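You operate a simulated robot arm through the tools that you are given. There is no shell and no other tool.

Carry out the task below with a simulated two-armed robot. There is one attempt and no reset: what you move stays moved.

## Task
Shut the blue, white and black valves, see which needle drops and tighten that nut.
Fine: watch the needles some seconds with all three shut; bleed that branch before tightening; open the three valves again after; open no other valve, leave the regulator.

It is judged by the outcome, as a careful person would: the job done as asked, and still so three seconds after it is handed in. It fails if anything else is knocked over, pushed out of place, dropped, spilled or broken.

## Robot
Two 7-joint arms with two-finger parallel grippers on one trunk that stands fixed in place. Base frame: the origin is at the foot of the trunk, x ahead of it, y to its left, z up; the work surface is at about z = 720. Readings come in mm, degrees, newtons and seconds.
The left shoulder is at [110, 169, 1548], the right one opposite. With the tool pointing down near the work surface each hand reaches from about 100 to 620 mm from the base axis, measured 20 degrees to its own side. Payload 1.57 kg a hand.
Tool frame (each hand has its own): the origin (TCP) lies between the finger pads and is the grasp point; the fingertips stand 30 mm ahead of it; z points along the fingers, y is the line along which they close. Largest opening 80 mm; finger width 17, thickness 12; the body of the gripper, 40 by 82 mm, starts 80 mm behind the TCP.
Orientation is that of the tool frame in the base frame, as a unit quaternion [w, x, y, z]. With the fingers straight down and closing along the base's y, the tool's x points along the base's -x, its y along +y and its z along -z.

## Interface
- The arms move only by the tool apply_moves. It takes "left_series", "right_series" or both (then of equal length, played together; a hand with none holds still); each is a list of rows, each an object of numbers (a shift or turn left out is 0, a gripper value left out holds the last): "ax", "ay", "az": the turn, a rotation vector about the tool's x, y, z in units of 4 degrees (1.0 is 4 degrees); "x", "y", "z": the shift along the tool's x, y, z in units of 40 mm (1.0 is 40 mm); "claw": the finger opening in m, from 0 to 0.08. In form: [{"ax": .., "ay": .., "az": .., "x": .., "y": .., "z": .., "claw": ..}, ...]. A call has 1 to 20 rows; each row shifts and turns the commanded pose from where the row before left it, along the tool's axes as they then stand. A call with a number of a shift or a turn outside -1 to 1 is refused whole. Each row takes 0.2 s and may step no farther than 50 mm and 8.6 degrees from the row before; otherwise, or with a gripper value out of range, the whole call is refused. A pose out of reach is approached as far as the arm can. The call stops where the force on the tool passes 50 N (or 10 N more than at its start, if that is more) or the arm is blocked; 0.2 s more then pass. The fingers move at their own pace (about 72 mm/s each) and stop on an object; they squeeze with about 24 N. The grip force told is the motor's: it shows also when the fingers shut on nothing. Time passes only in rows, and 0.2 s behind the last, so rows that do not move let the fingers close. The reply holds the time, the measured pose of the TCP, the force on the tool along the base axes, the opening and the grip force, in the units named above and with some noise, with the torque about the TCP (base axes, N m) and any sound that the robot's microphone picked up.
- Cameras (640 x 400 px; columns grow to the right, rows downward): "scene" is now at [159.4, 13.3, 1738.4]; the picture's right is [0.18, -0.98, 0.00], its down [-0.70, -0.13, -0.70] and it looks along [0.69, 0.13, -0.71] (base axes); focal length 356 px, centre (320, 200). "left" rides on the left gripper at [72, 7, -122] in its tool frame; the picture's right is [-0.09, 1.00, 0.00], its down [-0.84, -0.08, -0.54] and it looks along [-0.54, -0.05, 0.84] (tool axes); focal length 238 px, centre (320, 200). "right" rides on the right gripper at [72, -7, -122] in its tool frame; the picture's right is [0.09, 1.00, 0.00], its down [-0.84, 0.08, -0.54] and it looks along [-0.54, 0.05, 0.84] (tool axes); focal length 238 px, centre (320, 200). There is no depth. A picture from a camera that has moved, and an enlarged one, comes with that camera's place and axes in the base frame and with its lens.
- grab_frame(camera): a new picture of that camera. The clock stands still meanwhile.
- slide_trunk(by): slides the trunk up (or, below 0, down) by that many mm; the arms and the scene camera ride with it, the base frame stays. It gives what a move gives, with no picture.
- pan_tilt(pan, tilt): turns the head with the scene camera to pan (to the left, within 86 degrees either way) and tilt (down, from -29 to 69), counted from straight ahead of the robot. It gives what a move gives.
- zoom(camera, box): a new picture of the part [left, top, right, bottom] of that camera's present view, enlarged. The clock stands still meanwhile.
- hand_in(): hands the job in; it is judged then, once.

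Places have to be worked out from the pictures, the camera data and where the tool is seen. Open the grippers and draw the arms clear of the work before you hand the job in, unless the task says otherwise.

The tools are called after "Emit:" as name(argument=value, ...) on one line, values as JSON. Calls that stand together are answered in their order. apply_moves: Moves the arms, as the interface text tells. Its arguments: {"type":"object","properties":{"left_series":{"type":"array","items":{"type":"object","properties":{"ax":{"type":"number"},"ay":{"type":"number"},"az":{"type":"number"},"x":{"type":"number"},"y":{"type":"number"},"z":{"type":"number"},"claw":{"type":"number"}}}},"right_series":{"type":"array","items":{"type":"object","properties":{"ax":{"type":"number"},"ay":{"type":"number"},"az":{"type":"number"},"x":{"type":"number"},"y":{"type":"number"},"z":{"type":"number"},"claw":{"type":"number"}}}}},"required":[]} The other tools are called the same way: slide_trunk (by) slides the trunk up or down; pan_tilt (pan, tilt) turns the head that bears the scene camera; grab_frame (camera) takes a picture; zoom (camera, box) takes an enlarged picture of a part of a camera's view; hand_in () hands the job in.

At the start:

```text
clock: 0.0
left_tool_pos: [663.8, 255.5, 1303.6]
left_tool_rot: [0.0, 0.0, 1.0, -0.001]
left_force: [0.6, 0.9, -0.3]
left_wrist_torque: [-0.02, 0.0, -0.02]
left_opening: 80.2
left_grip_force: 0.0
right_tool_pos: [690.1, -173.7, 1277.8]
right_tool_rot: [0.0, 0.001, 1.0, 0.0]
right_force: [0.1, -0.3, 0.2]
right_wrist_torque: [-0.01, -0.04, 0.0]
right_opening: 80.1
right_grip_force: 0.1
trunk travel left (down, up): [-862.0, 28.0]
head pan, tilt: [10.4, 45.2]
```

scene: 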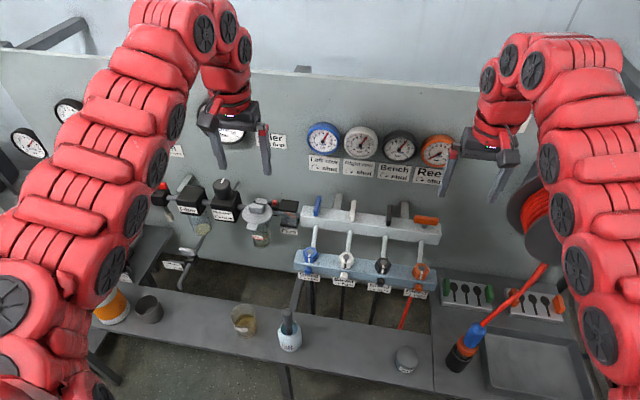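
right: 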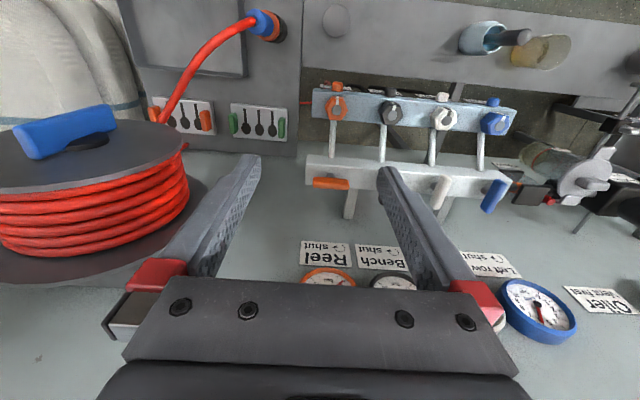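
left: 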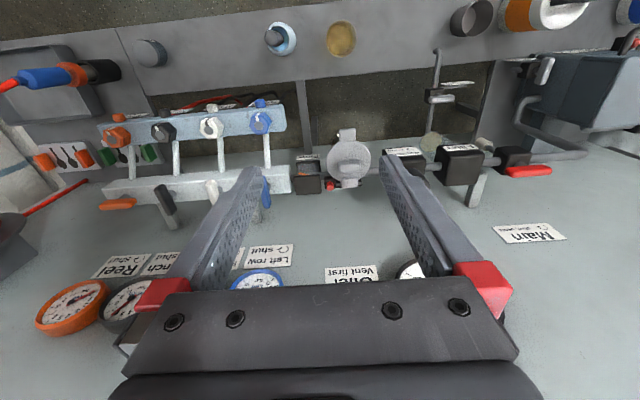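

I'll start by taking enlarged views of the manifold, gauges and labels to understand the layout.

Emit:
zoom(camera="scene", box=[280, 110, 470, 229])

Emit:
zoom(camera="scene", box=[280, 190, 460, 302])

Emit:
zoom(camera="scene", box=[140, 120, 320, 232])

Emit:
zoom(camera="scene", box=[220, 280, 480, 400])

Emit:
zoom(camera="scene", box=[430, 260, 600, 366])

```text
3.36 times, centred on (375, 170) of scene
camera zoom: at [159.4, 13.3, 1738.4], right [0.18, -0.98, 0.0], down [-0.7, -0.13, -0.7], along [0.69, 0.13, -0.71], focal length 1198 px, centre (135, 302)
```

zoom: 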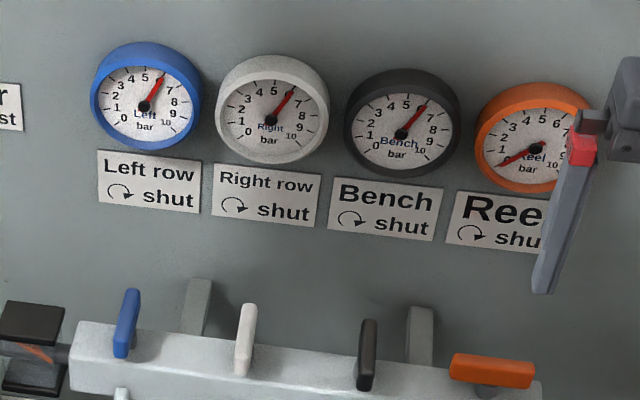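

```text
3.56 times, centred on (370, 246) of scene
camera zoom: at [159.4, 13.3, 1738.4], right [0.18, -0.98, 0.0], down [-0.7, -0.13, -0.7], along [0.69, 0.13, -0.71], focal length 1267 px, centre (142, 36)
```

zoom: 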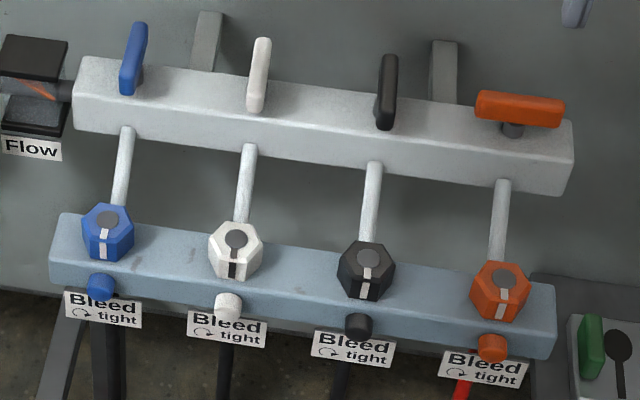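

```text
3.56 times, centred on (230, 176) of scene
camera zoom: at [159.4, 13.3, 1738.4], right [0.18, -0.98, 0.0], down [-0.7, -0.13, -0.7], along [0.69, 0.13, -0.71], focal length 1267 px, centre (640, 285)
```

zoom: 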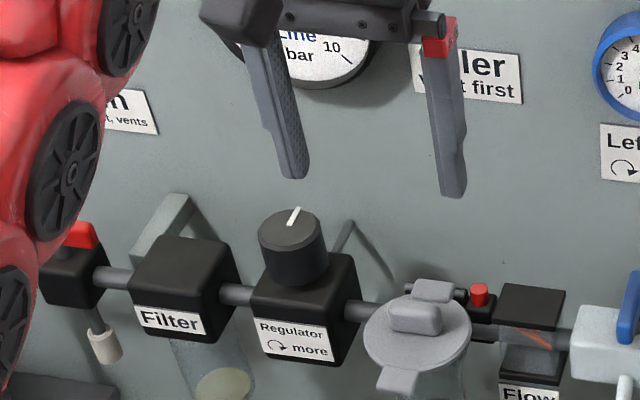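

```text
2.46 times, centred on (350, 340) of scene
camera zoom: at [159.4, 13.3, 1738.4], right [0.18, -0.98, 0.0], down [-0.7, -0.13, -0.7], along [0.69, 0.13, -0.71], focal length 877 px, centre (246, -145)
```

zoom: 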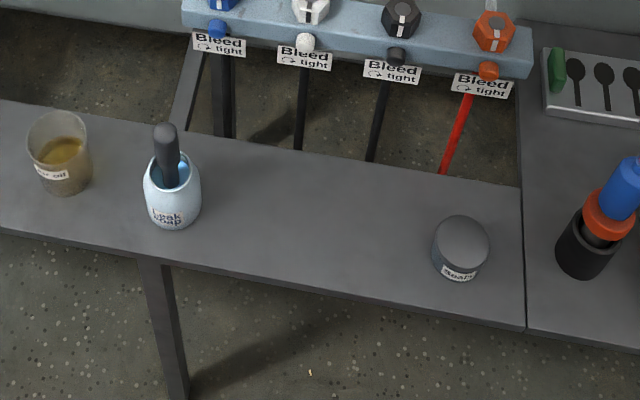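

```text
3.76 times, centred on (515, 313) of scene
camera zoom: at [159.4, 13.3, 1738.4], right [0.18, -0.98, 0.0], down [-0.7, -0.13, -0.7], along [0.69, 0.13, -0.71], focal length 1341 px, centre (-414, -225)
```

zoom: 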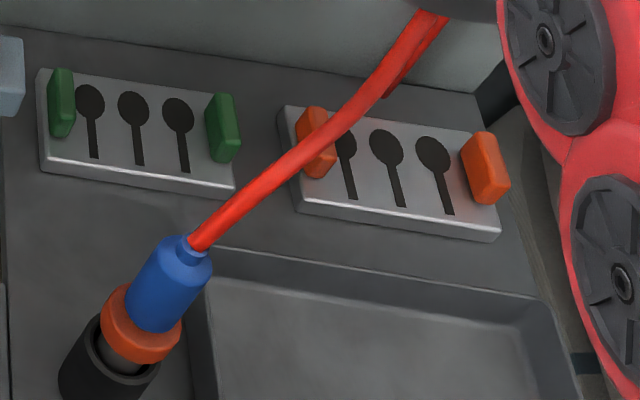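

The orange handle triangulates to about [809, -146, 1048], with the gauges near x≈880. I'll look closer through the wrist cameras to work out which way the lever and nut axes point.

Emit:
zoom(camera="right", box=[290, 70, 530, 220])

Emit:
zoom(camera="left", box=[80, 80, 320, 230])

Emit:
zoom(camera="left", box=[280, 40, 600, 240])

```text
2.67 times, centred on (410, 145) of right
camera zoom: at [617.5, -181.6, 1400.0], right [-0.09, 1.0, 0.0], down [0.84, 0.08, 0.54], along [0.54, 0.05, -0.84], focal length 636 px, centre (80, 347)
```

zoom: 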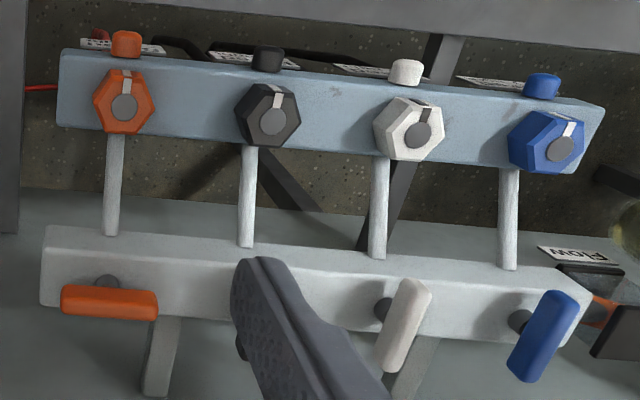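

```text
2.67 times, centred on (200, 155) of left
camera zoom: at [591.8, 262.8, 1427.0], right [0.09, 1.0, 0.0], down [0.84, -0.08, 0.54], along [0.54, -0.05, -0.84], focal length 636 px, centre (640, 320)
```

zoom: 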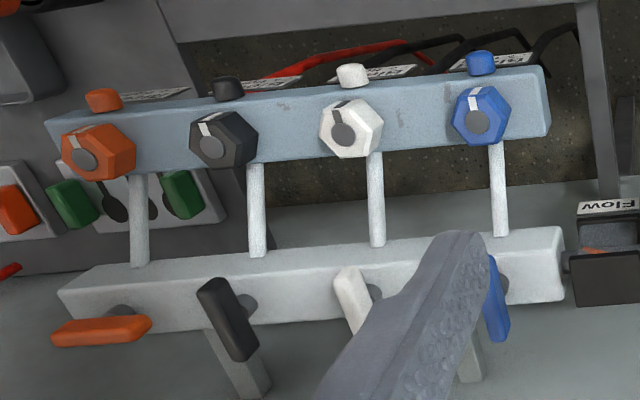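

```text
2.00 times, centred on (440, 140) of left
camera zoom: at [591.8, 262.8, 1427.0], right [0.09, 1.0, 0.0], down [0.84, -0.08, 0.54], along [0.54, -0.05, -0.84], focal length 477 px, centre (80, 320)
```

zoom: 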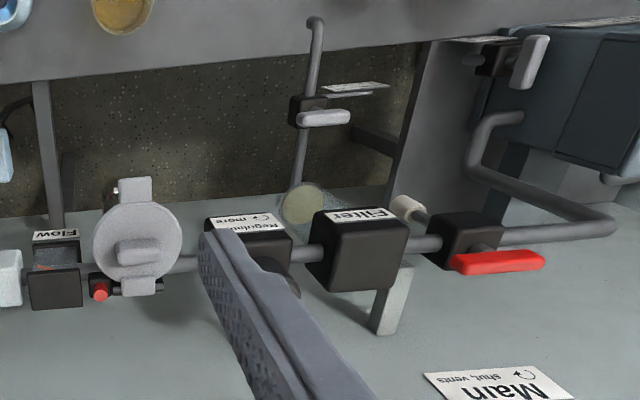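

The lever axes are vertical, with the levers sitting at z≈1050. The nuts are around z≈985 and the bleed screws face the robot around [671, 139, 944]. I'll back the right hand off and pitch it for a frontal look at the lower bar.

Emit:
apply_moves(right_series=[{"x": 0.8, "y": 0.5, "z": 0.5}, {"x": 0.8, "y": 0.5, "z": 0.5}, {"x": 0.8, "y": 0.5, "z": 0.5}, {"x": 0.8, "y": 0.5, "z": 0.5}, {"x": 0.8, "y": 0.5, "z": 0.5}, {"z": 0.8}, {"z": 0.8}, {"z": 0.8}, {"z": 0.8}, {"ay": -1}, {"ay": -1}, {"ay": -1}, {"ay": -1}, {"ay": -1}, {"ay": -1}, {"ay": -1}, {"ay": -1}, {"ay": -1}, {"ay": -1}])

Emit:
grab_frame(camera="right")

Emit:
grab_frame(camera="scene")

```text
clock: 4.0
left_tool_pos: [663.6, 256.4, 1304.7]
left_tool_rot: [0.001, 0.001, 1.0, 0.0]
left_force: [0.0, -0.1, -0.5]
left_wrist_torque: [0.01, 0.0, 0.02]
left_opening: 80.1
left_grip_force: 0.0
right_tool_pos: [655.5, -138.9, 1242.7]
right_tool_rot: [0.033, 0.004, 0.999, 0.0]
right_force: [-0.8, 0.3, 0.1]
right_wrist_torque: [-0.02, 0.01, -0.01]
right_opening: 79.7
right_grip_force: 0.0
right hand out of reach, approached as far as the arm can: row 2, 3, 4, 5, 6, 7, 8, 9, 10, 11, 12, 13, 14, 15, 16, 17, 18, 19
trunk travel left (down, up): [-862.0, 28.0]
head pan, tilt: [10.4, 45.2]
```

```text
taken
camera right: at [576.0, -145.0, 1360.5], right [-0.08, 1.0, -0.01], down [0.8, 0.07, 0.6], along [0.59, 0.05, -0.8], focal length 238 px, centre (320, 200)
```

right: 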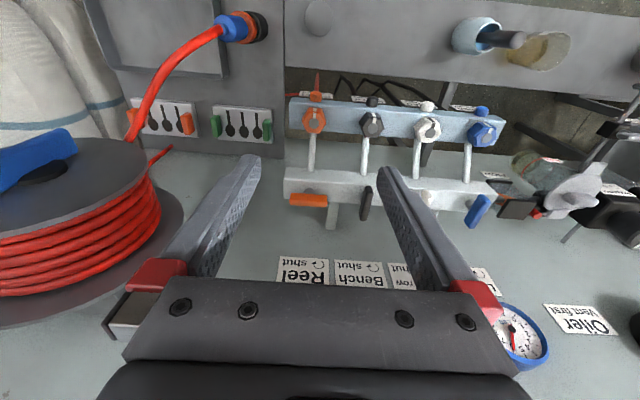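

```text
taken
camera scene: at [159.2, 13.2, 1738.4], right [0.18, -0.98, 0.0], down [-0.7, -0.13, -0.7], along [0.69, 0.13, -0.71], focal length 356 px, centre (320, 200)
```

scene: 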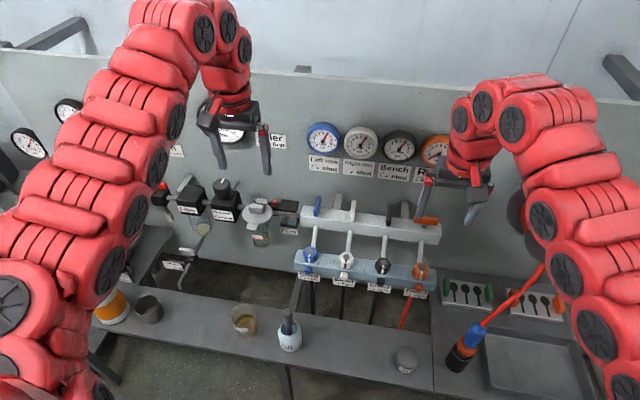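

The right arm stopped short, reported out of reach, at [655, -139, 1243]. I'll send an empty row to see whether the commanded pose carries over between calls.

Emit:
apply_moves(right_series=[{"claw": 0.08}, {"claw": 0.08}])

```text
clock: 4.6
left_tool_pos: [664.2, 256.1, 1304.1]
left_tool_rot: [0.0, 0.002, 1.0, -0.001]
left_force: [0.2, -0.4, -0.1]
left_wrist_torque: [0.0, 0.02, 0.02]
left_opening: 79.8
left_grip_force: 0.1
right_tool_pos: [656.0, -138.0, 1242.9]
right_tool_rot: [0.032, 0.004, 0.999, 0.0]
right_force: [0.0, -0.6, -0.4]
right_wrist_torque: [0.0, -0.02, -0.03]
right_opening: 80.2
right_grip_force: 0.0
trunk travel left (down, up): [-862.0, 28.0]
head pan, tilt: [10.4, 45.2]
```

The command resets to the measured pose each call. I'll probe reach with a small straight-down move of the right hand.

Emit:
apply_moves(right_series=[{"z": 0.6}, {"z": 0.6}, {"z": 0.6}, {"z": 0.6}])

```text
clock: 5.6
left_tool_pos: [664.6, 256.4, 1304.4]
left_tool_rot: [0.001, 0.002, 1.0, -0.001]
left_force: [-0.5, 0.3, 0.2]
left_wrist_torque: [-0.03, 0.01, 0.0]
left_opening: 80.1
left_grip_force: 0.1
right_tool_pos: [662.4, -136.6, 1146.9]
right_tool_rot: [0.032, 0.005, 0.999, -0.001]
right_force: [0.3, -0.9, 0.3]
right_wrist_torque: [-0.02, 0.04, -0.02]
right_opening: 80.0
right_grip_force: 0.2
trunk travel left (down, up): [-862.0, 28.0]
head pan, tilt: [10.4, 45.2]
```

Downward works. Next I'll try moving backward in x at this lower height.

Emit:
apply_moves(right_series=[{"x": 0.8}, {"x": 0.8}, {"x": 0.8}, {"x": 0.8}])

```text
clock: 6.6
left_tool_pos: [663.8, 256.2, 1305.5]
left_tool_rot: [0.001, 0.001, 1.0, 0.001]
left_force: [-0.3, 0.5, -0.7]
left_wrist_torque: [0.03, 0.01, -0.01]
left_opening: 79.9
left_grip_force: 0.2
right_tool_pos: [652.8, -139.4, 1147.9]
right_tool_rot: [0.032, 0.004, 0.999, 0.001]
right_force: [0.6, -1.3, 0.1]
right_wrist_torque: [0.02, -0.04, 0.02]
right_opening: 79.8
right_grip_force: 0.0
right hand out of reach, approached as far as the arm can: row 1, 2, 3, 4
trunk travel left (down, up): [-862.0, 28.0]
head pan, tilt: [10.4, 45.2]
```

Backward stays blocked near x≈653. I'll test pitching the tool forward (fingers swinging away from the robot), then check where it ends up.

Emit:
apply_moves(right_series=[{"ay": -1}, {"ay": -1}, {"ay": -1}])

Emit:
grab_frame(camera="scene")

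```text
clock: 7.4
left_tool_pos: [665.5, 257.2, 1305.6]
left_tool_rot: [0.001, 0.0, 1.0, 0.0]
left_force: [-0.2, 1.0, 0.1]
left_wrist_torque: [0.0, 0.02, -0.03]
left_opening: 80.0
left_grip_force: 0.1
right_tool_pos: [657.9, -136.3, 1142.1]
right_tool_rot: [0.136, 0.004, 0.991, 0.0]
right_force: [-0.3, -0.7, 0.6]
right_wrist_torque: [0.01, 0.0, 0.03]
right_opening: 79.9
right_grip_force: 0.1
right hand out of reach, approached as far as the arm can: row 1
trunk travel left (down, up): [-862.0, 28.0]
head pan, tilt: [10.4, 45.2]
```

```text
taken
camera scene: at [158.8, 13.5, 1738.4], right [0.18, -0.98, 0.0], down [-0.7, -0.13, -0.7], along [0.69, 0.13, -0.71], focal length 356 px, centre (320, 200)
```

scene: 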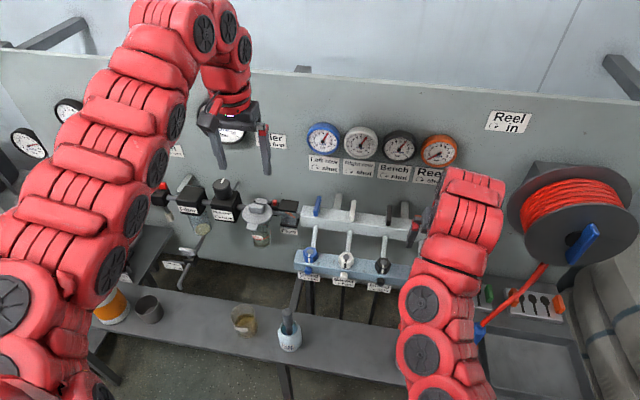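

Pitching worked and the arm has taken a better elbow configuration. I'll continue pitching while drawing back toward the robot.

Emit:
apply_moves(right_series=[{"ay": -1, "x": 0.3}, {"ay": -1, "x": 0.5}, {"ay": -1, "x": 0.5}, {"ay": -1, "x": 0.5}, {"ay": -1, "x": 0.5}])

Emit:
grab_frame(camera="right")

```text
clock: 8.6
left_tool_pos: [662.9, 257.0, 1305.3]
left_tool_rot: [0.003, 0.001, 1.0, 0.0]
left_force: [1.1, 0.3, 0.0]
left_wrist_torque: [0.0, -0.04, -0.05]
left_opening: 80.2
left_grip_force: 0.0
right_tool_pos: [571.0, -134.1, 1101.7]
right_tool_rot: [0.308, 0.004, 0.951, 0.0]
right_force: [-0.2, 0.1, 0.4]
right_wrist_torque: [-0.02, 0.01, 0.03]
right_opening: 79.8
right_grip_force: 0.1
trunk travel left (down, up): [-862.0, 28.0]
head pan, tilt: [10.4, 45.2]
```

```text
taken
camera right: at [441.4, -142.1, 1158.9], right [-0.07, 1.0, -0.05], down [0.36, 0.07, 0.93], along [0.93, 0.04, -0.37], focal length 238 px, centre (320, 200)
```

right: 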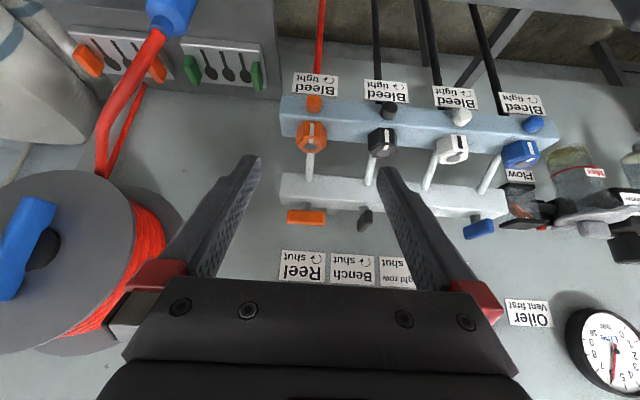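

Good view. I'll lower the hand and shift it left for a near-horizontal look at the nuts and bleed screws.

Emit:
apply_moves(right_series=[{"x": 0.45, "z": 0.6, "y": 0.5}, {"x": 0.45, "z": 0.6, "y": 0.5}, {"x": 0.45, "z": 0.6, "y": 0.5}, {"x": 0.45, "z": 0.6, "y": 0.5}, {"ay": -1}, {"ay": -1}])

Emit:
grab_frame(camera="right")

Emit:
grab_frame(camera="scene")

```text
clock: 10.0
left_tool_pos: [664.5, 255.7, 1304.7]
left_tool_rot: [0.001, 0.0, 1.0, 0.001]
left_force: [0.1, 0.2, 0.0]
left_wrist_torque: [0.01, 0.01, 0.03]
left_opening: 79.7
left_grip_force: 0.0
right_tool_pos: [570.2, -55.8, 981.7]
right_tool_rot: [0.372, 0.004, 0.928, -0.001]
right_force: [0.3, 0.0, 0.6]
right_wrist_torque: [0.01, 0.01, 0.0]
right_opening: 79.9
right_grip_force: 0.1
trunk travel left (down, up): [-862.0, 28.0]
head pan, tilt: [10.4, 45.2]
```

```text
taken
camera right: at [433.8, -61.1, 1018.5], right [-0.06, 1.0, -0.06], down [0.23, 0.07, 0.97], along [0.97, 0.04, -0.23], focal length 238 px, centre (320, 200)
```

right: 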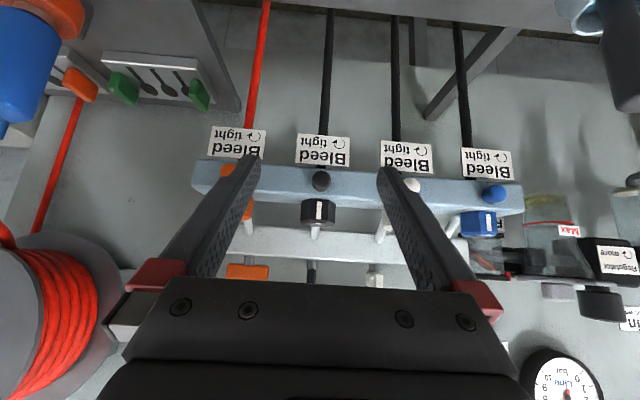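

```text
taken
camera scene: at [159.0, 13.2, 1738.4], right [0.18, -0.98, 0.0], down [-0.7, -0.13, -0.7], along [0.69, 0.13, -0.71], focal length 356 px, centre (320, 200)
```

scene: 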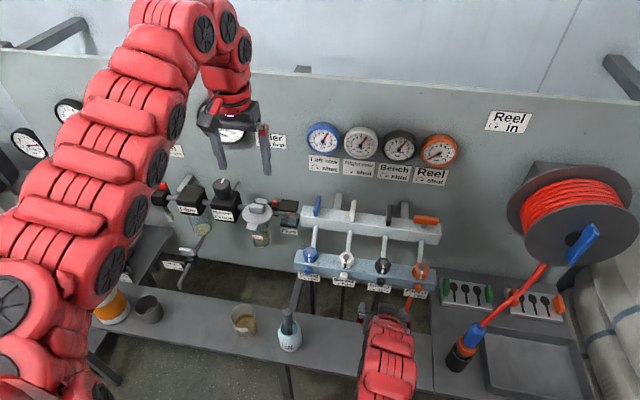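

Emit:
zoom(camera="right", box=[190, 120, 390, 245])

Emit:
zoom(camera="right", box=[380, 130, 640, 292])

```text
3.20 times, centred on (290, 182) of right
camera zoom: at [433.8, -61.1, 1018.5], right [-0.06, 1.0, -0.06], down [0.23, 0.07, 0.97], along [0.97, 0.04, -0.23], focal length 763 px, centre (416, 256)
```

zoom: 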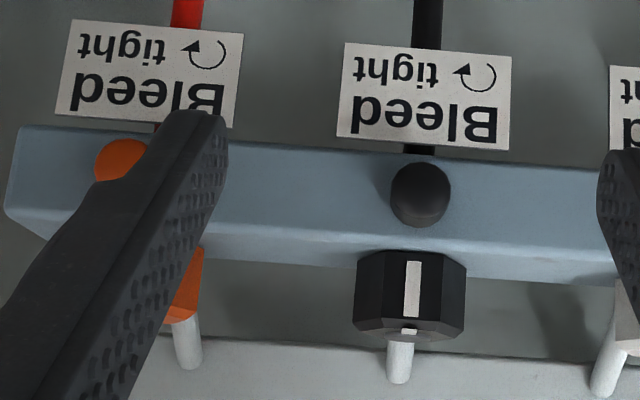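

```text
2.46 times, centred on (510, 211) of right
camera zoom: at [433.8, -61.1, 1018.5], right [-0.06, 1.0, -0.06], down [0.23, 0.07, 0.97], along [0.97, 0.04, -0.23], focal length 587 px, centre (-148, 173)
```

zoom: 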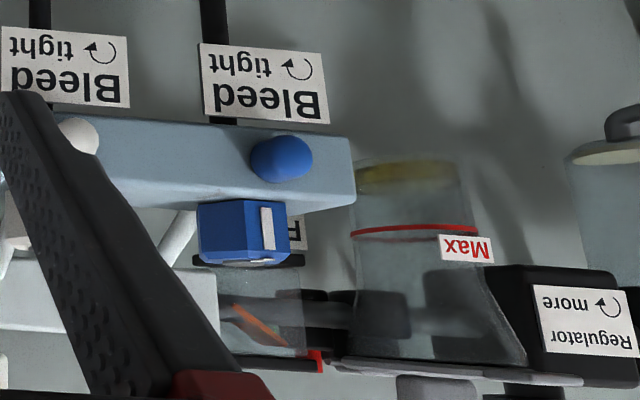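

Nuts are vertical-axis hexes on the lower bar, z≈957–982. Bleed screws point toward me at z≈942, about 95 mm apart. I'll check lever height relative to the rail top in an enlarged view.

Emit:
zoom(camera="right", box=[210, 220, 410, 300])

Emit:
zoom(camera="scene", box=[300, 110, 460, 210])

```text
3.20 times, centred on (310, 260) of right
camera zoom: at [433.8, -61.1, 1018.5], right [-0.06, 1.0, -0.06], down [0.23, 0.07, 0.97], along [0.97, 0.04, -0.23], focal length 763 px, centre (352, 8)
```

zoom: 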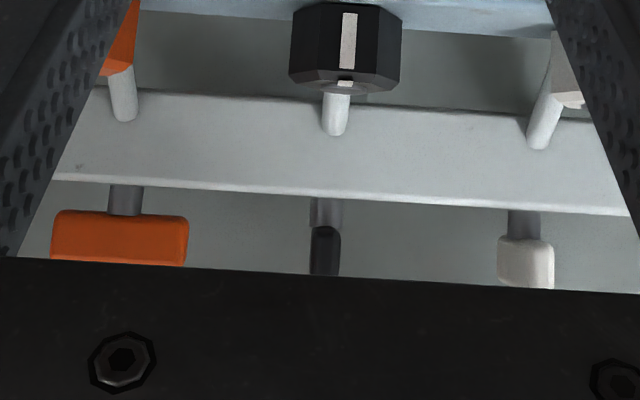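

```text
4.00 times, centred on (380, 160) of scene
camera zoom: at [159.0, 13.2, 1738.4], right [0.18, -0.98, 0.0], down [-0.7, -0.13, -0.7], along [0.69, 0.13, -0.71], focal length 1425 px, centre (80, 360)
```

zoom: 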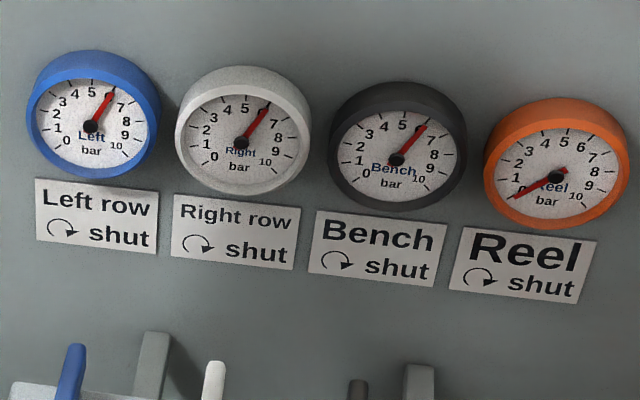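

All three read about 6 bar and Reel is shut at 0. Rail top is z≈1022 and levers span z≈1035–1057. I'll raise the right hand, move it forward and return it to fingers-down, ready for the black lever.

Emit:
apply_moves(right_series=[{"x": -0.62, "z": -0.65}, {"x": -0.62, "z": -0.65}, {"x": -0.62, "z": -0.65}, {"x": -0.62, "z": -0.65}, {"x": -0.62, "z": -0.65}, {"x": -0.59, "z": 0.56}, {"x": -0.59, "z": 0.56}, {"x": -0.59, "z": 0.56}, {"x": -0.59, "z": 0.56}, {"ay": 1}, {"ay": 1}, {"ay": 1}, {"ay": 1}, {"ay": 1}, {"ay": 1}, {"ay": 1}, {"ay": 1}, {"ay": 1}, {"ay": 1}, {"ay": 0.92}])

Emit:
grab_frame(camera="scene")

```text
clock: 14.2
left_tool_pos: [665.4, 256.7, 1304.4]
left_tool_rot: [0.001, 0.0, 1.0, -0.002]
left_force: [0.5, -0.5, -0.9]
left_wrist_torque: [0.02, -0.06, -0.02]
left_opening: 80.2
left_grip_force: 0.0
right_tool_pos: [701.4, -56.4, 1164.4]
right_tool_rot: [-0.001, 0.004, 1.0, 0.001]
right_force: [0.1, -0.3, 0.2]
right_wrist_torque: [0.02, 0.0, -0.01]
right_opening: 80.0
right_grip_force: 0.1
trunk travel left (down, up): [-862.0, 28.0]
head pan, tilt: [10.4, 45.2]
```

```text
taken
camera scene: at [159.7, 13.5, 1738.3], right [0.18, -0.98, 0.0], down [-0.7, -0.13, -0.7], along [0.69, 0.13, -0.71], focal length 356 px, centre (320, 200)
```

scene: 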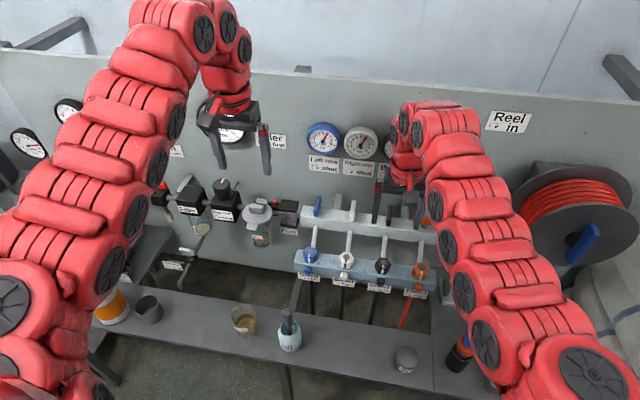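

The right hand is fingers-down at [701, -56, 1164]. I'll lower to about z=1115 and move forward over the black lever at [808, -51], with the opening reduced to 50 mm.

Emit:
apply_moves(right_series=[{"z": 0.6, "claw": 0.05}, {"z": 0.6}, {"x": -0.67, "y": 0.03}, {"x": -0.67, "y": 0.03}, {"x": -0.67, "y": 0.03}, {"x": -0.66, "y": 0.03}])

Emit:
grab_frame(camera="right")

Emit:
grab_frame(camera="scene")

```text
clock: 15.6
left_tool_pos: [664.7, 257.9, 1303.5]
left_tool_rot: [0.001, 0.0, 1.0, -0.001]
left_force: [0.6, -0.5, 0.1]
left_wrist_torque: [0.0, 0.0, 0.0]
left_opening: 79.9
left_grip_force: 0.1
right_tool_pos: [717.6, -58.1, 1116.5]
right_tool_rot: [0.0, 0.005, 1.0, 0.0]
right_force: [0.0, -0.8, -1.2]
right_wrist_torque: [0.02, -0.02, 0.01]
right_opening: 49.9
right_grip_force: 0.1
right hand out of reach, approached as far as the arm can: row 3, 4, 5, 6
trunk travel left (down, up): [-862.0, 28.0]
head pan, tilt: [10.4, 45.2]
```

```text
taken
camera right: at [645.1, -64.3, 1237.6], right [-0.08, 1.0, 0.0], down [0.84, 0.07, 0.54], along [0.54, 0.05, -0.84], focal length 238 px, centre (320, 200)
```

right: 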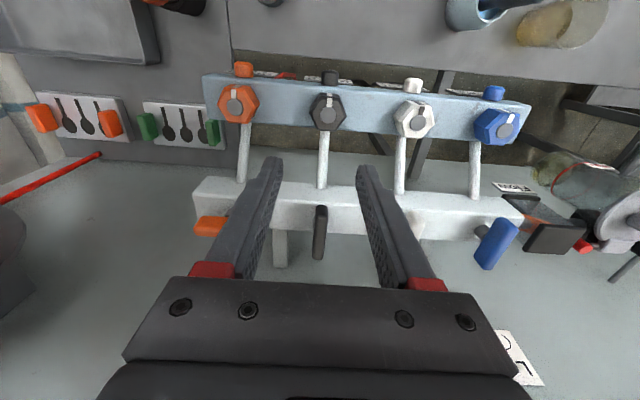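

```text
taken
camera scene: at [159.3, 14.0, 1738.4], right [0.18, -0.98, 0.0], down [-0.7, -0.13, -0.7], along [0.69, 0.13, -0.71], focal length 356 px, centre (320, 200)
```

scene: 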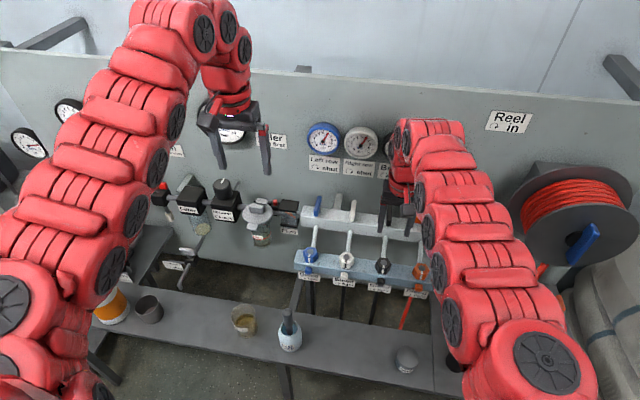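

The right arm is fully extended at x≈717 with the fingers straight down, so the levers need a pitched tool. I'll pitch 40°, close the fingers into a poker, and place it to the right of the black lever's near end, still above lever height.

Emit:
apply_moves(right_series=[{"ay": -1, "claw": 0.0}, {"ay": -1}, {"ay": -1}, {"ay": -1}, {"ay": -1}, {"ay": -1}, {"ay": -1}, {"ay": -1}, {"ay": -1}, {"ay": -1}, {"x": -0.53, "z": 0.44, "y": -0.29}, {"x": -0.53, "z": 0.44, "y": -0.29}, {}])

Emit:
grab_frame(camera="right")

Emit:
grab_frame(camera="scene")

```text
clock: 18.4
left_tool_pos: [663.7, 258.2, 1304.7]
left_tool_rot: [0.001, 0.0, 1.0, -0.001]
left_force: [-0.7, -0.1, 0.0]
left_wrist_torque: [0.02, -0.02, 0.0]
left_opening: 79.8
left_grip_force: 0.1
right_tool_pos: [825.5, -70.8, 1097.4]
right_tool_rot: [0.343, 0.003, 0.939, 0.0]
right_force: [0.5, 0.9, 0.2]
right_wrist_torque: [0.0, -0.02, -0.01]
right_opening: 0.0
right_grip_force: 21.0
right hand out of reach, approached as far as the arm can: row 6, 7, 8, 9, 10
trunk travel left (down, up): [-862.0, 28.0]
head pan, tilt: [10.4, 45.2]
```

```text
taken
camera right: at [691.2, -76.4, 1144.4], right [-0.06, 1.0, -0.06], down [0.29, 0.08, 0.95], along [0.95, 0.04, -0.29], focal length 238 px, centre (320, 200)
```

right: 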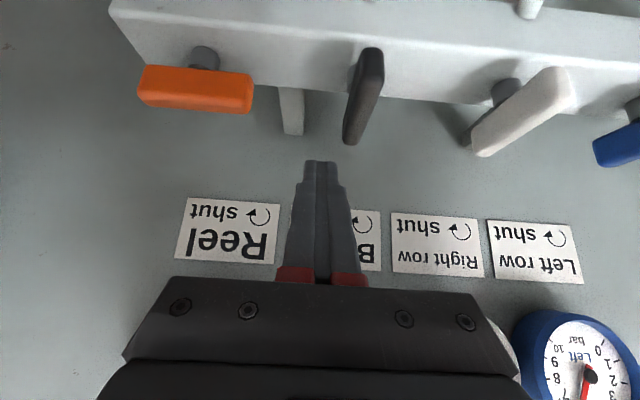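

```text
taken
camera scene: at [158.2, 13.8, 1738.5], right [0.18, -0.98, 0.0], down [-0.7, -0.13, -0.7], along [0.69, 0.13, -0.71], focal length 356 px, centre (320, 200)
```

scene: 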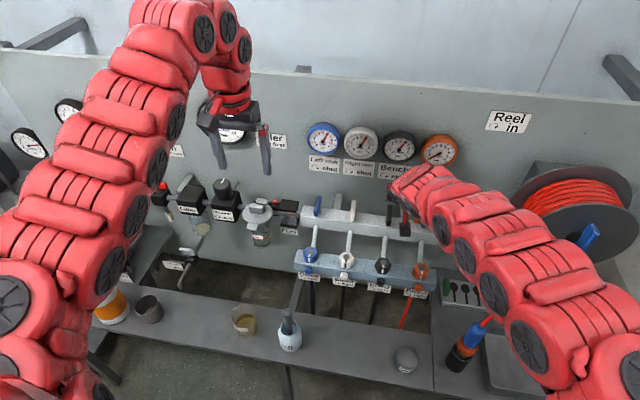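

The hand is pitched 40° at [825, -71, 1097] and the black lever sits at y≈-51 as expected. I'll move back to x≈773, to the right side of the lever's near end, then go down to z≈1058.

Emit:
apply_moves(right_series=[{"x": 0.5, "z": -0.42, "y": -0.2}, {"x": 0.5, "z": -0.42, "y": -0.15}, {}, {"x": 0.31, "z": 0.37}, {"x": 0.31, "z": 0.37}, {}])

Emit:
grab_frame(camera="right")

Emit:
zoom(camera="scene", box=[290, 110, 470, 223])

```text
clock: 19.8
left_tool_pos: [666.2, 256.7, 1304.4]
left_tool_rot: [0.002, 0.0, 1.0, 0.0]
left_force: [0.1, 0.2, 0.3]
left_wrist_torque: [-0.02, -0.02, 0.0]
left_opening: 79.9
left_grip_force: 0.1
right_tool_pos: [778.3, -83.8, 1058.1]
right_tool_rot: [0.342, 0.004, 0.94, -0.001]
right_force: [-0.1, 0.3, 0.2]
right_wrist_torque: [0.03, 0.02, -0.01]
right_opening: 0.1
right_grip_force: 21.6
right hand out of reach, approached as far as the arm can: row 2
trunk travel left (down, up): [-862.0, 28.0]
head pan, tilt: [10.4, 45.2]
```

```text
taken
camera right: at [643.7, -89.7, 1104.4], right [-0.06, 1.0, -0.06], down [0.29, 0.07, 0.95], along [0.95, 0.04, -0.3], focal length 238 px, centre (320, 200)
```

right: 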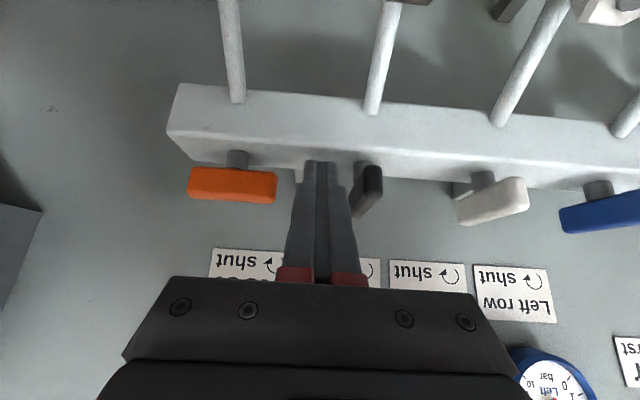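

```text
3.54 times, centred on (380, 166) of scene
camera zoom: at [159.3, 14.1, 1738.4], right [0.18, -0.98, 0.0], down [-0.7, -0.13, -0.7], along [0.69, 0.13, -0.71], focal length 1261 px, centre (108, 319)
```

zoom: 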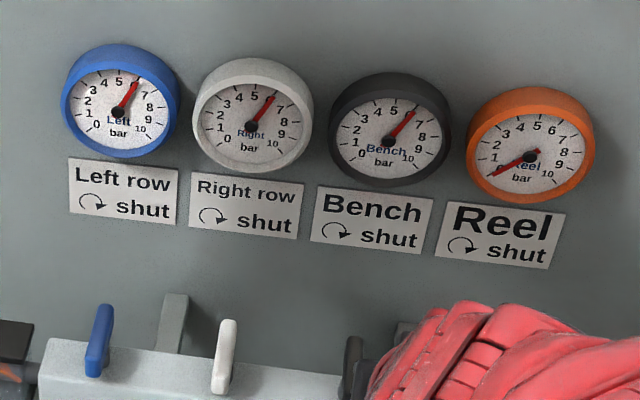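

The poker is just right of the black lever's near end, clear of everything. Now I'll push left to swing the lever clockwise, then forward.

Emit:
apply_moves(right_series=[{"x": 0.1, "z": -0.08}, {"y": 0.25}, {"y": 0.25}, {"y": 0.25}, {"y": 0.25}, {"y": 0.1}])

Emit:
grab_frame(camera="right")

```text
clock: 21.2
left_tool_pos: [664.6, 256.0, 1305.0]
left_tool_rot: [0.0, 0.0, 1.0, 0.0]
left_force: [-0.3, -0.1, -0.6]
left_wrist_torque: [0.02, 0.01, 0.0]
left_opening: 80.0
left_grip_force: 0.1
right_tool_pos: [770.3, -38.1, 1056.2]
right_tool_rot: [0.342, 0.004, 0.94, 0.0]
right_force: [1.2, 0.2, 0.2]
right_wrist_torque: [0.0, -0.01, 0.01]
right_opening: 0.0
right_grip_force: 21.4
trunk travel left (down, up): [-862.0, 28.0]
head pan, tilt: [10.4, 45.2]
```

```text
taken
camera right: at [635.7, -44.7, 1104.4], right [-0.06, 1.0, -0.06], down [0.29, 0.07, 0.95], along [0.95, 0.04, -0.3], focal length 238 px, centre (320, 200)
```

right: 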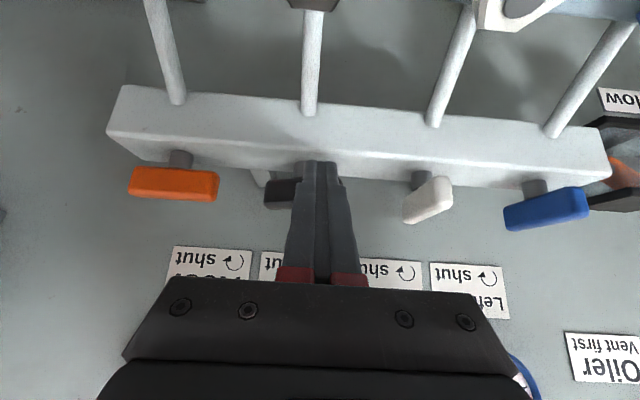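

The lever has swung most of the way. I'll push forward gently (+x) to bring it to its stop.

Emit:
apply_moves(right_series=[{"x": -0.06, "z": 0.05, "y": 0.05}, {"x": -0.06, "z": 0.05, "y": 0.05}, {"x": -0.06, "z": 0.05}, {"x": -0.06, "z": 0.05}, {"x": -0.04, "z": 0.03}])

Emit:
grab_frame(camera="right")

```text
clock: 22.4
left_tool_pos: [660.4, 257.2, 1307.4]
left_tool_rot: [0.002, 0.0, 1.0, 0.001]
left_force: [0.4, 0.2, 0.9]
left_wrist_torque: [-0.02, -0.01, -0.01]
left_opening: 80.1
left_grip_force: 0.1
right_tool_pos: [777.5, -35.1, 1057.2]
right_tool_rot: [0.34, 0.004, 0.94, -0.002]
right_force: [-37.0, -2.3, -12.9]
right_wrist_torque: [0.2, 1.03, -0.08]
right_opening: 0.1
right_grip_force: 21.2
trunk travel left (down, up): [-862.0, 28.0]
head pan, tilt: [10.4, 45.2]
```

```text
taken
camera right: at [644.2, -40.7, 1104.0], right [-0.06, 1.0, -0.06], down [0.3, 0.07, 0.95], along [0.95, 0.04, -0.3], focal length 238 px, centre (320, 200)
```

right: 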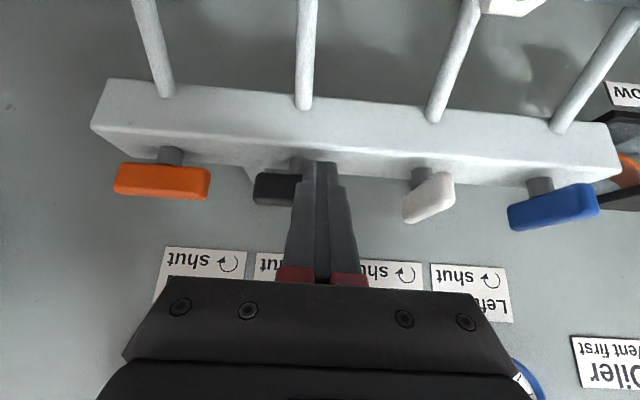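

The black lever hit its stop (37 N) and lies in line with the orange one, so it's shut. I'll back off, shift left to the right side of the white lever, and push the same way.

Emit:
apply_moves(right_series=[{"x": 0.15, "z": -0.13}, {"y": 0.6}, {"y": 0.6}, {}, {"y": 0.25}, {"y": 0.25}, {"y": 0.25}, {"y": 0.25}, {"y": 0.1}])

Emit:
grab_frame(camera="right")

```text
clock: 24.4
left_tool_pos: [662.9, 255.7, 1305.1]
left_tool_rot: [0.002, 0.0, 1.0, 0.0]
left_force: [-0.3, -0.1, 0.7]
left_wrist_torque: [0.02, 0.02, 0.01]
left_opening: 80.4
left_grip_force: 0.1
right_tool_pos: [777.9, 59.9, 1058.6]
right_tool_rot: [0.344, 0.002, 0.939, 0.001]
right_force: [-8.7, 3.1, 3.0]
right_wrist_torque: [0.09, 0.07, 0.12]
right_opening: 0.2
right_grip_force: 21.5
trunk travel left (down, up): [-862.0, 28.0]
head pan, tilt: [10.4, 45.2]
```

```text
taken
camera right: at [643.7, 52.9, 1106.0], right [-0.07, 1.0, -0.06], down [0.29, 0.07, 0.95], along [0.95, 0.05, -0.29], focal length 238 px, centre (320, 200)
```

right: 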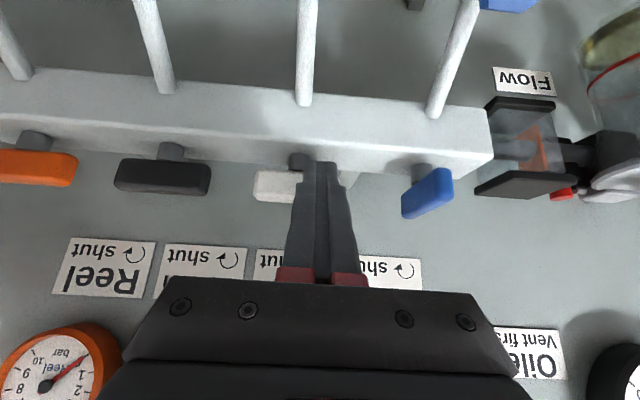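

The white lever is nearly home. One more small forward push, then back off and shift toward the blue lever's right side.

Emit:
apply_moves(right_series=[{"x": -0.06, "z": 0.05}, {"x": -0.06, "z": 0.05}, {"x": -0.05, "z": 0.04}])

Emit:
apply_moves(right_series=[{"x": 0.18, "z": -0.15}, {"y": 0.6}, {"y": 0.6}, {}])

Emit:
grab_frame(camera="right")

Emit:
zoom(camera="scene", box=[290, 110, 470, 223])

```text
clock: 25.2
left_tool_pos: [657.5, 258.6, 1307.2]
left_tool_rot: [0.003, 0.0, 1.0, -0.001]
left_force: [-0.2, 0.3, 0.1]
left_wrist_torque: [-0.02, -0.01, -0.01]
left_opening: 80.0
left_grip_force: 0.0
right_tool_pos: [778.3, 59.8, 1059.8]
right_tool_rot: [0.341, 0.002, 0.94, 0.0]
right_force: [-43.1, 6.7, -4.1]
right_wrist_torque: [0.52, 0.85, 0.11]
right_opening: 0.0
right_grip_force: 21.0
trunk travel left (down, up): [-862.0, 28.0]
head pan, tilt: [10.4, 45.2]
```

```text
clock: 26.2
left_tool_pos: [662.2, 254.7, 1305.1]
left_tool_rot: [0.001, 0.0, 1.0, 0.0]
left_force: [-0.1, -1.3, -0.2]
left_wrist_torque: [0.03, -0.02, -0.04]
left_opening: 80.0
left_grip_force: 0.0
right_tool_pos: [776.8, 104.9, 1058.2]
right_tool_rot: [0.344, 0.004, 0.939, 0.0]
right_force: [0.2, 0.5, 0.1]
right_wrist_torque: [0.02, -0.01, 0.01]
right_opening: 0.1
right_grip_force: 21.2
trunk travel left (down, up): [-862.0, 28.0]
head pan, tilt: [10.4, 45.2]
```

```text
taken
camera right: at [641.4, 98.5, 1104.4], right [-0.06, 1.0, -0.06], down [0.29, 0.07, 0.95], along [0.95, 0.04, -0.29], focal length 238 px, centre (320, 200)
```

right: 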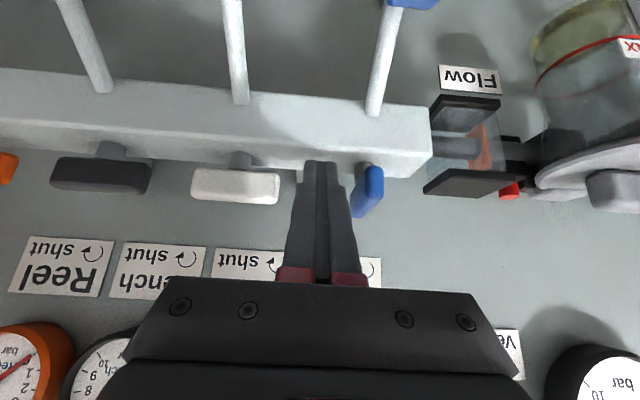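

```text
3.54 times, centred on (380, 166) of scene
camera zoom: at [157.6, 11.7, 1738.6], right [0.18, -0.98, 0.0], down [-0.7, -0.13, -0.71], along [0.69, 0.13, -0.71], focal length 1261 px, centre (108, 319)
```

zoom: 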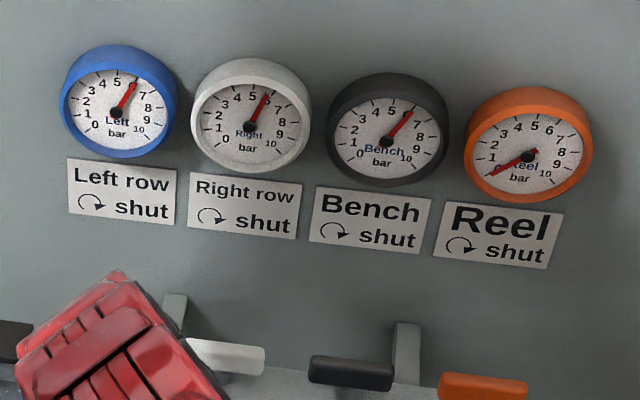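

Black and white are shut and the Right gauge needle may already be sagging. Now I'll push the blue lever.

Emit:
apply_moves(right_series=[{"x": 0.08, "z": -0.06}, {"y": 0.25}, {"y": 0.25}, {"y": 0.25}, {"y": 0.25}, {"y": 0.15}, {"x": -0.06, "z": 0.05}, {"x": -0.06, "z": 0.05}, {"x": -0.06, "z": 0.05}])

Emit:
grab_frame(camera="right")

```text
clock: 28.2
left_tool_pos: [663.2, 256.0, 1304.9]
left_tool_rot: [0.001, 0.001, 1.0, 0.0]
left_force: [-0.5, 0.3, -0.1]
left_wrist_torque: [0.01, 0.0, 0.0]
left_opening: 79.9
left_grip_force: 0.1
right_tool_pos: [770.3, 149.3, 1058.0]
right_tool_rot: [0.343, 0.003, 0.939, 0.0]
right_force: [0.0, -0.3, -0.6]
right_wrist_torque: [0.01, 0.01, 0.01]
right_opening: 0.0
right_grip_force: 21.1
right hand out of reach, approached as far as the arm can: row 6, 8, 9
trunk travel left (down, up): [-862.0, 28.0]
head pan, tilt: [10.4, 45.2]
```

```text
taken
camera right: at [637.7, 143.4, 1104.2], right [-0.06, 1.0, -0.06], down [0.29, 0.07, 0.95], along [0.95, 0.04, -0.3], focal length 238 px, centre (320, 200)
```

right: 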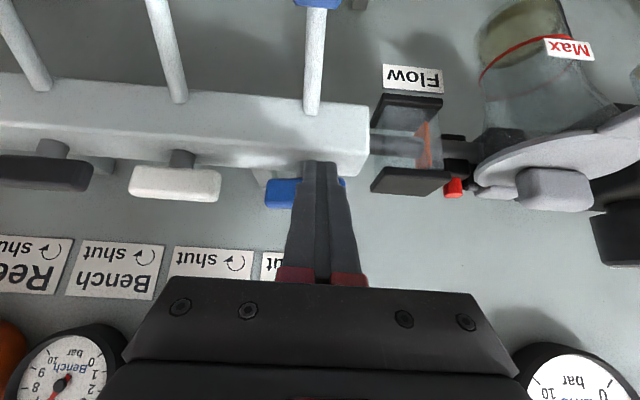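

The blue lever is about 75–80° round, and the last forward rows were out of reach for the right arm. I'll retry a slightly larger forward push.

Emit:
apply_moves(right_series=[{"x": -0.12, "z": 0.1}, {"x": -0.12, "z": 0.1}])

Emit:
zoom(camera="right", box=[200, 60, 440, 210])

Emit:
zoom(camera="scene", box=[290, 110, 470, 223])

```text
clock: 28.8
left_tool_pos: [664.7, 256.6, 1304.2]
left_tool_rot: [0.001, 0.001, 1.0, 0.0]
left_force: [0.4, -0.3, 0.6]
left_wrist_torque: [-0.03, -0.03, 0.0]
left_opening: 79.8
left_grip_force: 0.0
right_tool_pos: [771.7, 149.5, 1058.0]
right_tool_rot: [0.343, 0.004, 0.939, 0.0]
right_force: [-0.2, -0.7, 0.6]
right_wrist_torque: [-0.01, -0.03, -0.03]
right_opening: 0.0
right_grip_force: 21.0
right hand out of reach, approached as far as the arm can: row 1, 2
trunk travel left (down, up): [-862.0, 28.0]
head pan, tilt: [10.4, 45.2]
```

```text
2.67 times, centred on (320, 135) of right
camera zoom: at [637.7, 143.5, 1104.1], right [-0.06, 1.0, -0.06], down [0.29, 0.07, 0.95], along [0.95, 0.04, -0.3], focal length 636 px, centre (320, 373)
```

zoom: 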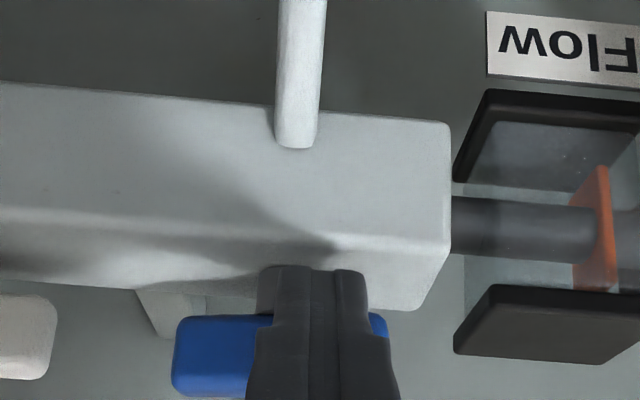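

```text
3.54 times, centred on (380, 166) of scene
camera zoom: at [159.2, 13.2, 1738.4], right [0.18, -0.98, 0.0], down [-0.7, -0.13, -0.7], along [0.69, 0.13, -0.71], focal length 1261 px, centre (108, 319)
```

zoom: 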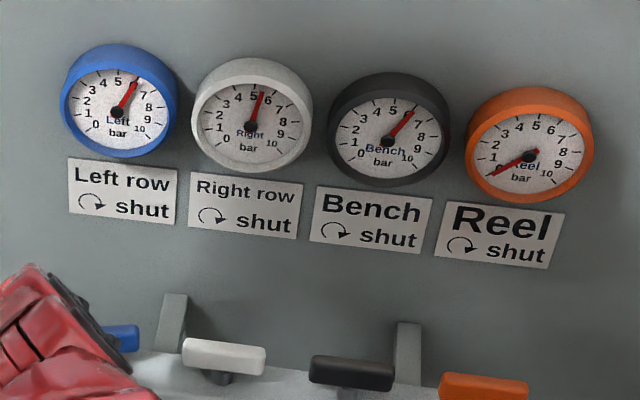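

The Right gauge is falling (about 5.5) while the others hold. To finish blue's travel, I'll pitch the tool further to regain reach, then push forward.

Emit:
apply_moves(right_series=[{"ay": -1}, {"ay": -1}, {"ay": -1}, {}, {"x": -0.05, "z": 0.06}, {"x": -0.05, "z": 0.06}, {"x": -0.05, "z": 0.06}, {"x": -0.05, "z": 0.06}])

Emit:
zoom(camera="right", box=[200, 60, 440, 210])

```text
clock: 30.5
left_tool_pos: [660.1, 256.5, 1307.7]
left_tool_rot: [0.004, 0.001, 1.0, 0.0]
left_force: [0.8, -0.3, 0.0]
left_wrist_torque: [0.03, -0.01, 0.02]
left_opening: 79.8
left_grip_force: 0.0
right_tool_pos: [775.6, 152.4, 1057.1]
right_tool_rot: [0.435, 0.002, 0.9, -0.002]
right_force: [-25.7, -2.1, 8.3]
right_wrist_torque: [-0.28, 0.09, -0.01]
right_opening: 0.0
right_grip_force: 21.3
trunk travel left (down, up): [-862.0, 28.0]
head pan, tilt: [10.4, 45.2]
stopped in row 8 (right hand): the force on the tool passed its limit at 53 N (the readings are from after the stop); the commanded pose is now the measured one
```

```text
2.67 times, centred on (320, 135) of right
camera zoom: at [634.2, 145.5, 1075.8], right [-0.05, 1.0, -0.07], down [0.09, 0.08, 0.99], along [0.99, 0.04, -0.1], focal length 636 px, centre (320, 373)
```

zoom: 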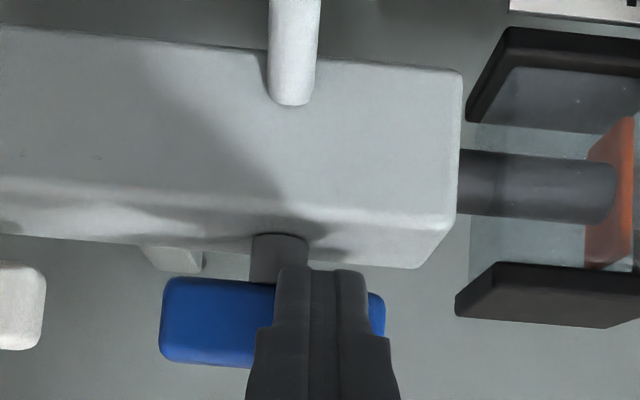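

All three valves are at their stops. I'll back the hand off and upward and record the needle readings now for the watch.

Emit:
apply_moves(right_series=[{"x": 0.2, "z": -0.25}, {"x": 0.2, "z": -0.25}, {"x": 0.39, "z": -0.49}, {"x": -0.4, "z": -0.31}, {"x": -0.4, "z": -0.31}, {"x": -0.4, "z": -0.31}])

Emit:
zoom(camera="scene", box=[300, 110, 460, 210])

Emit:
grab_frame(camera="scene")

```text
clock: 31.9
left_tool_pos: [664.4, 258.1, 1305.6]
left_tool_rot: [0.001, -0.001, 1.0, 0.001]
left_force: [-0.7, 0.2, 0.3]
left_wrist_torque: [-0.02, -0.02, -0.03]
left_opening: 80.2
left_grip_force: 0.1
right_tool_pos: [729.1, 152.4, 1115.7]
right_tool_rot: [0.433, 0.003, 0.901, -0.004]
right_force: [0.4, 0.1, 0.1]
right_wrist_torque: [0.0, -0.01, -0.01]
right_opening: 0.0
right_grip_force: 21.1
trunk travel left (down, up): [-862.0, 28.0]
head pan, tilt: [10.4, 45.2]
```

```text
4.00 times, centred on (380, 160) of scene
camera zoom: at [158.8, 13.6, 1738.4], right [0.18, -0.98, 0.0], down [-0.7, -0.13, -0.7], along [0.69, 0.13, -0.71], focal length 1425 px, centre (80, 360)
```

zoom: 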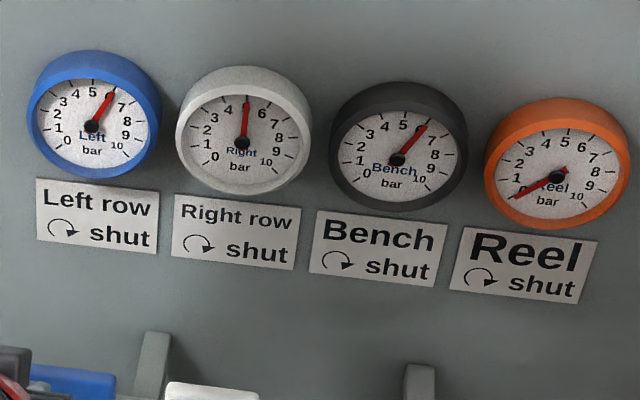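

```text
taken
camera scene: at [158.8, 13.6, 1738.4], right [0.18, -0.98, 0.0], down [-0.7, -0.13, -0.7], along [0.69, 0.13, -0.71], focal length 356 px, centre (320, 200)
```

scene: 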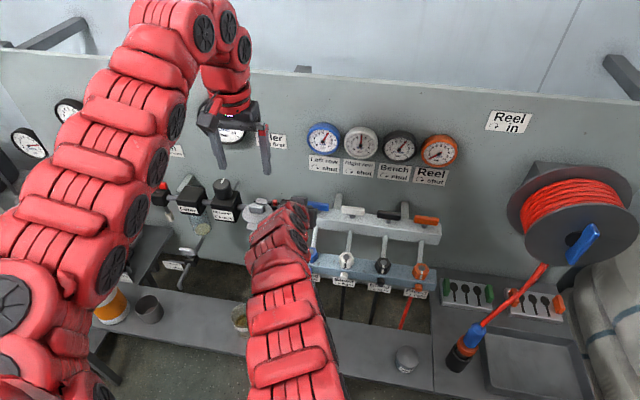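

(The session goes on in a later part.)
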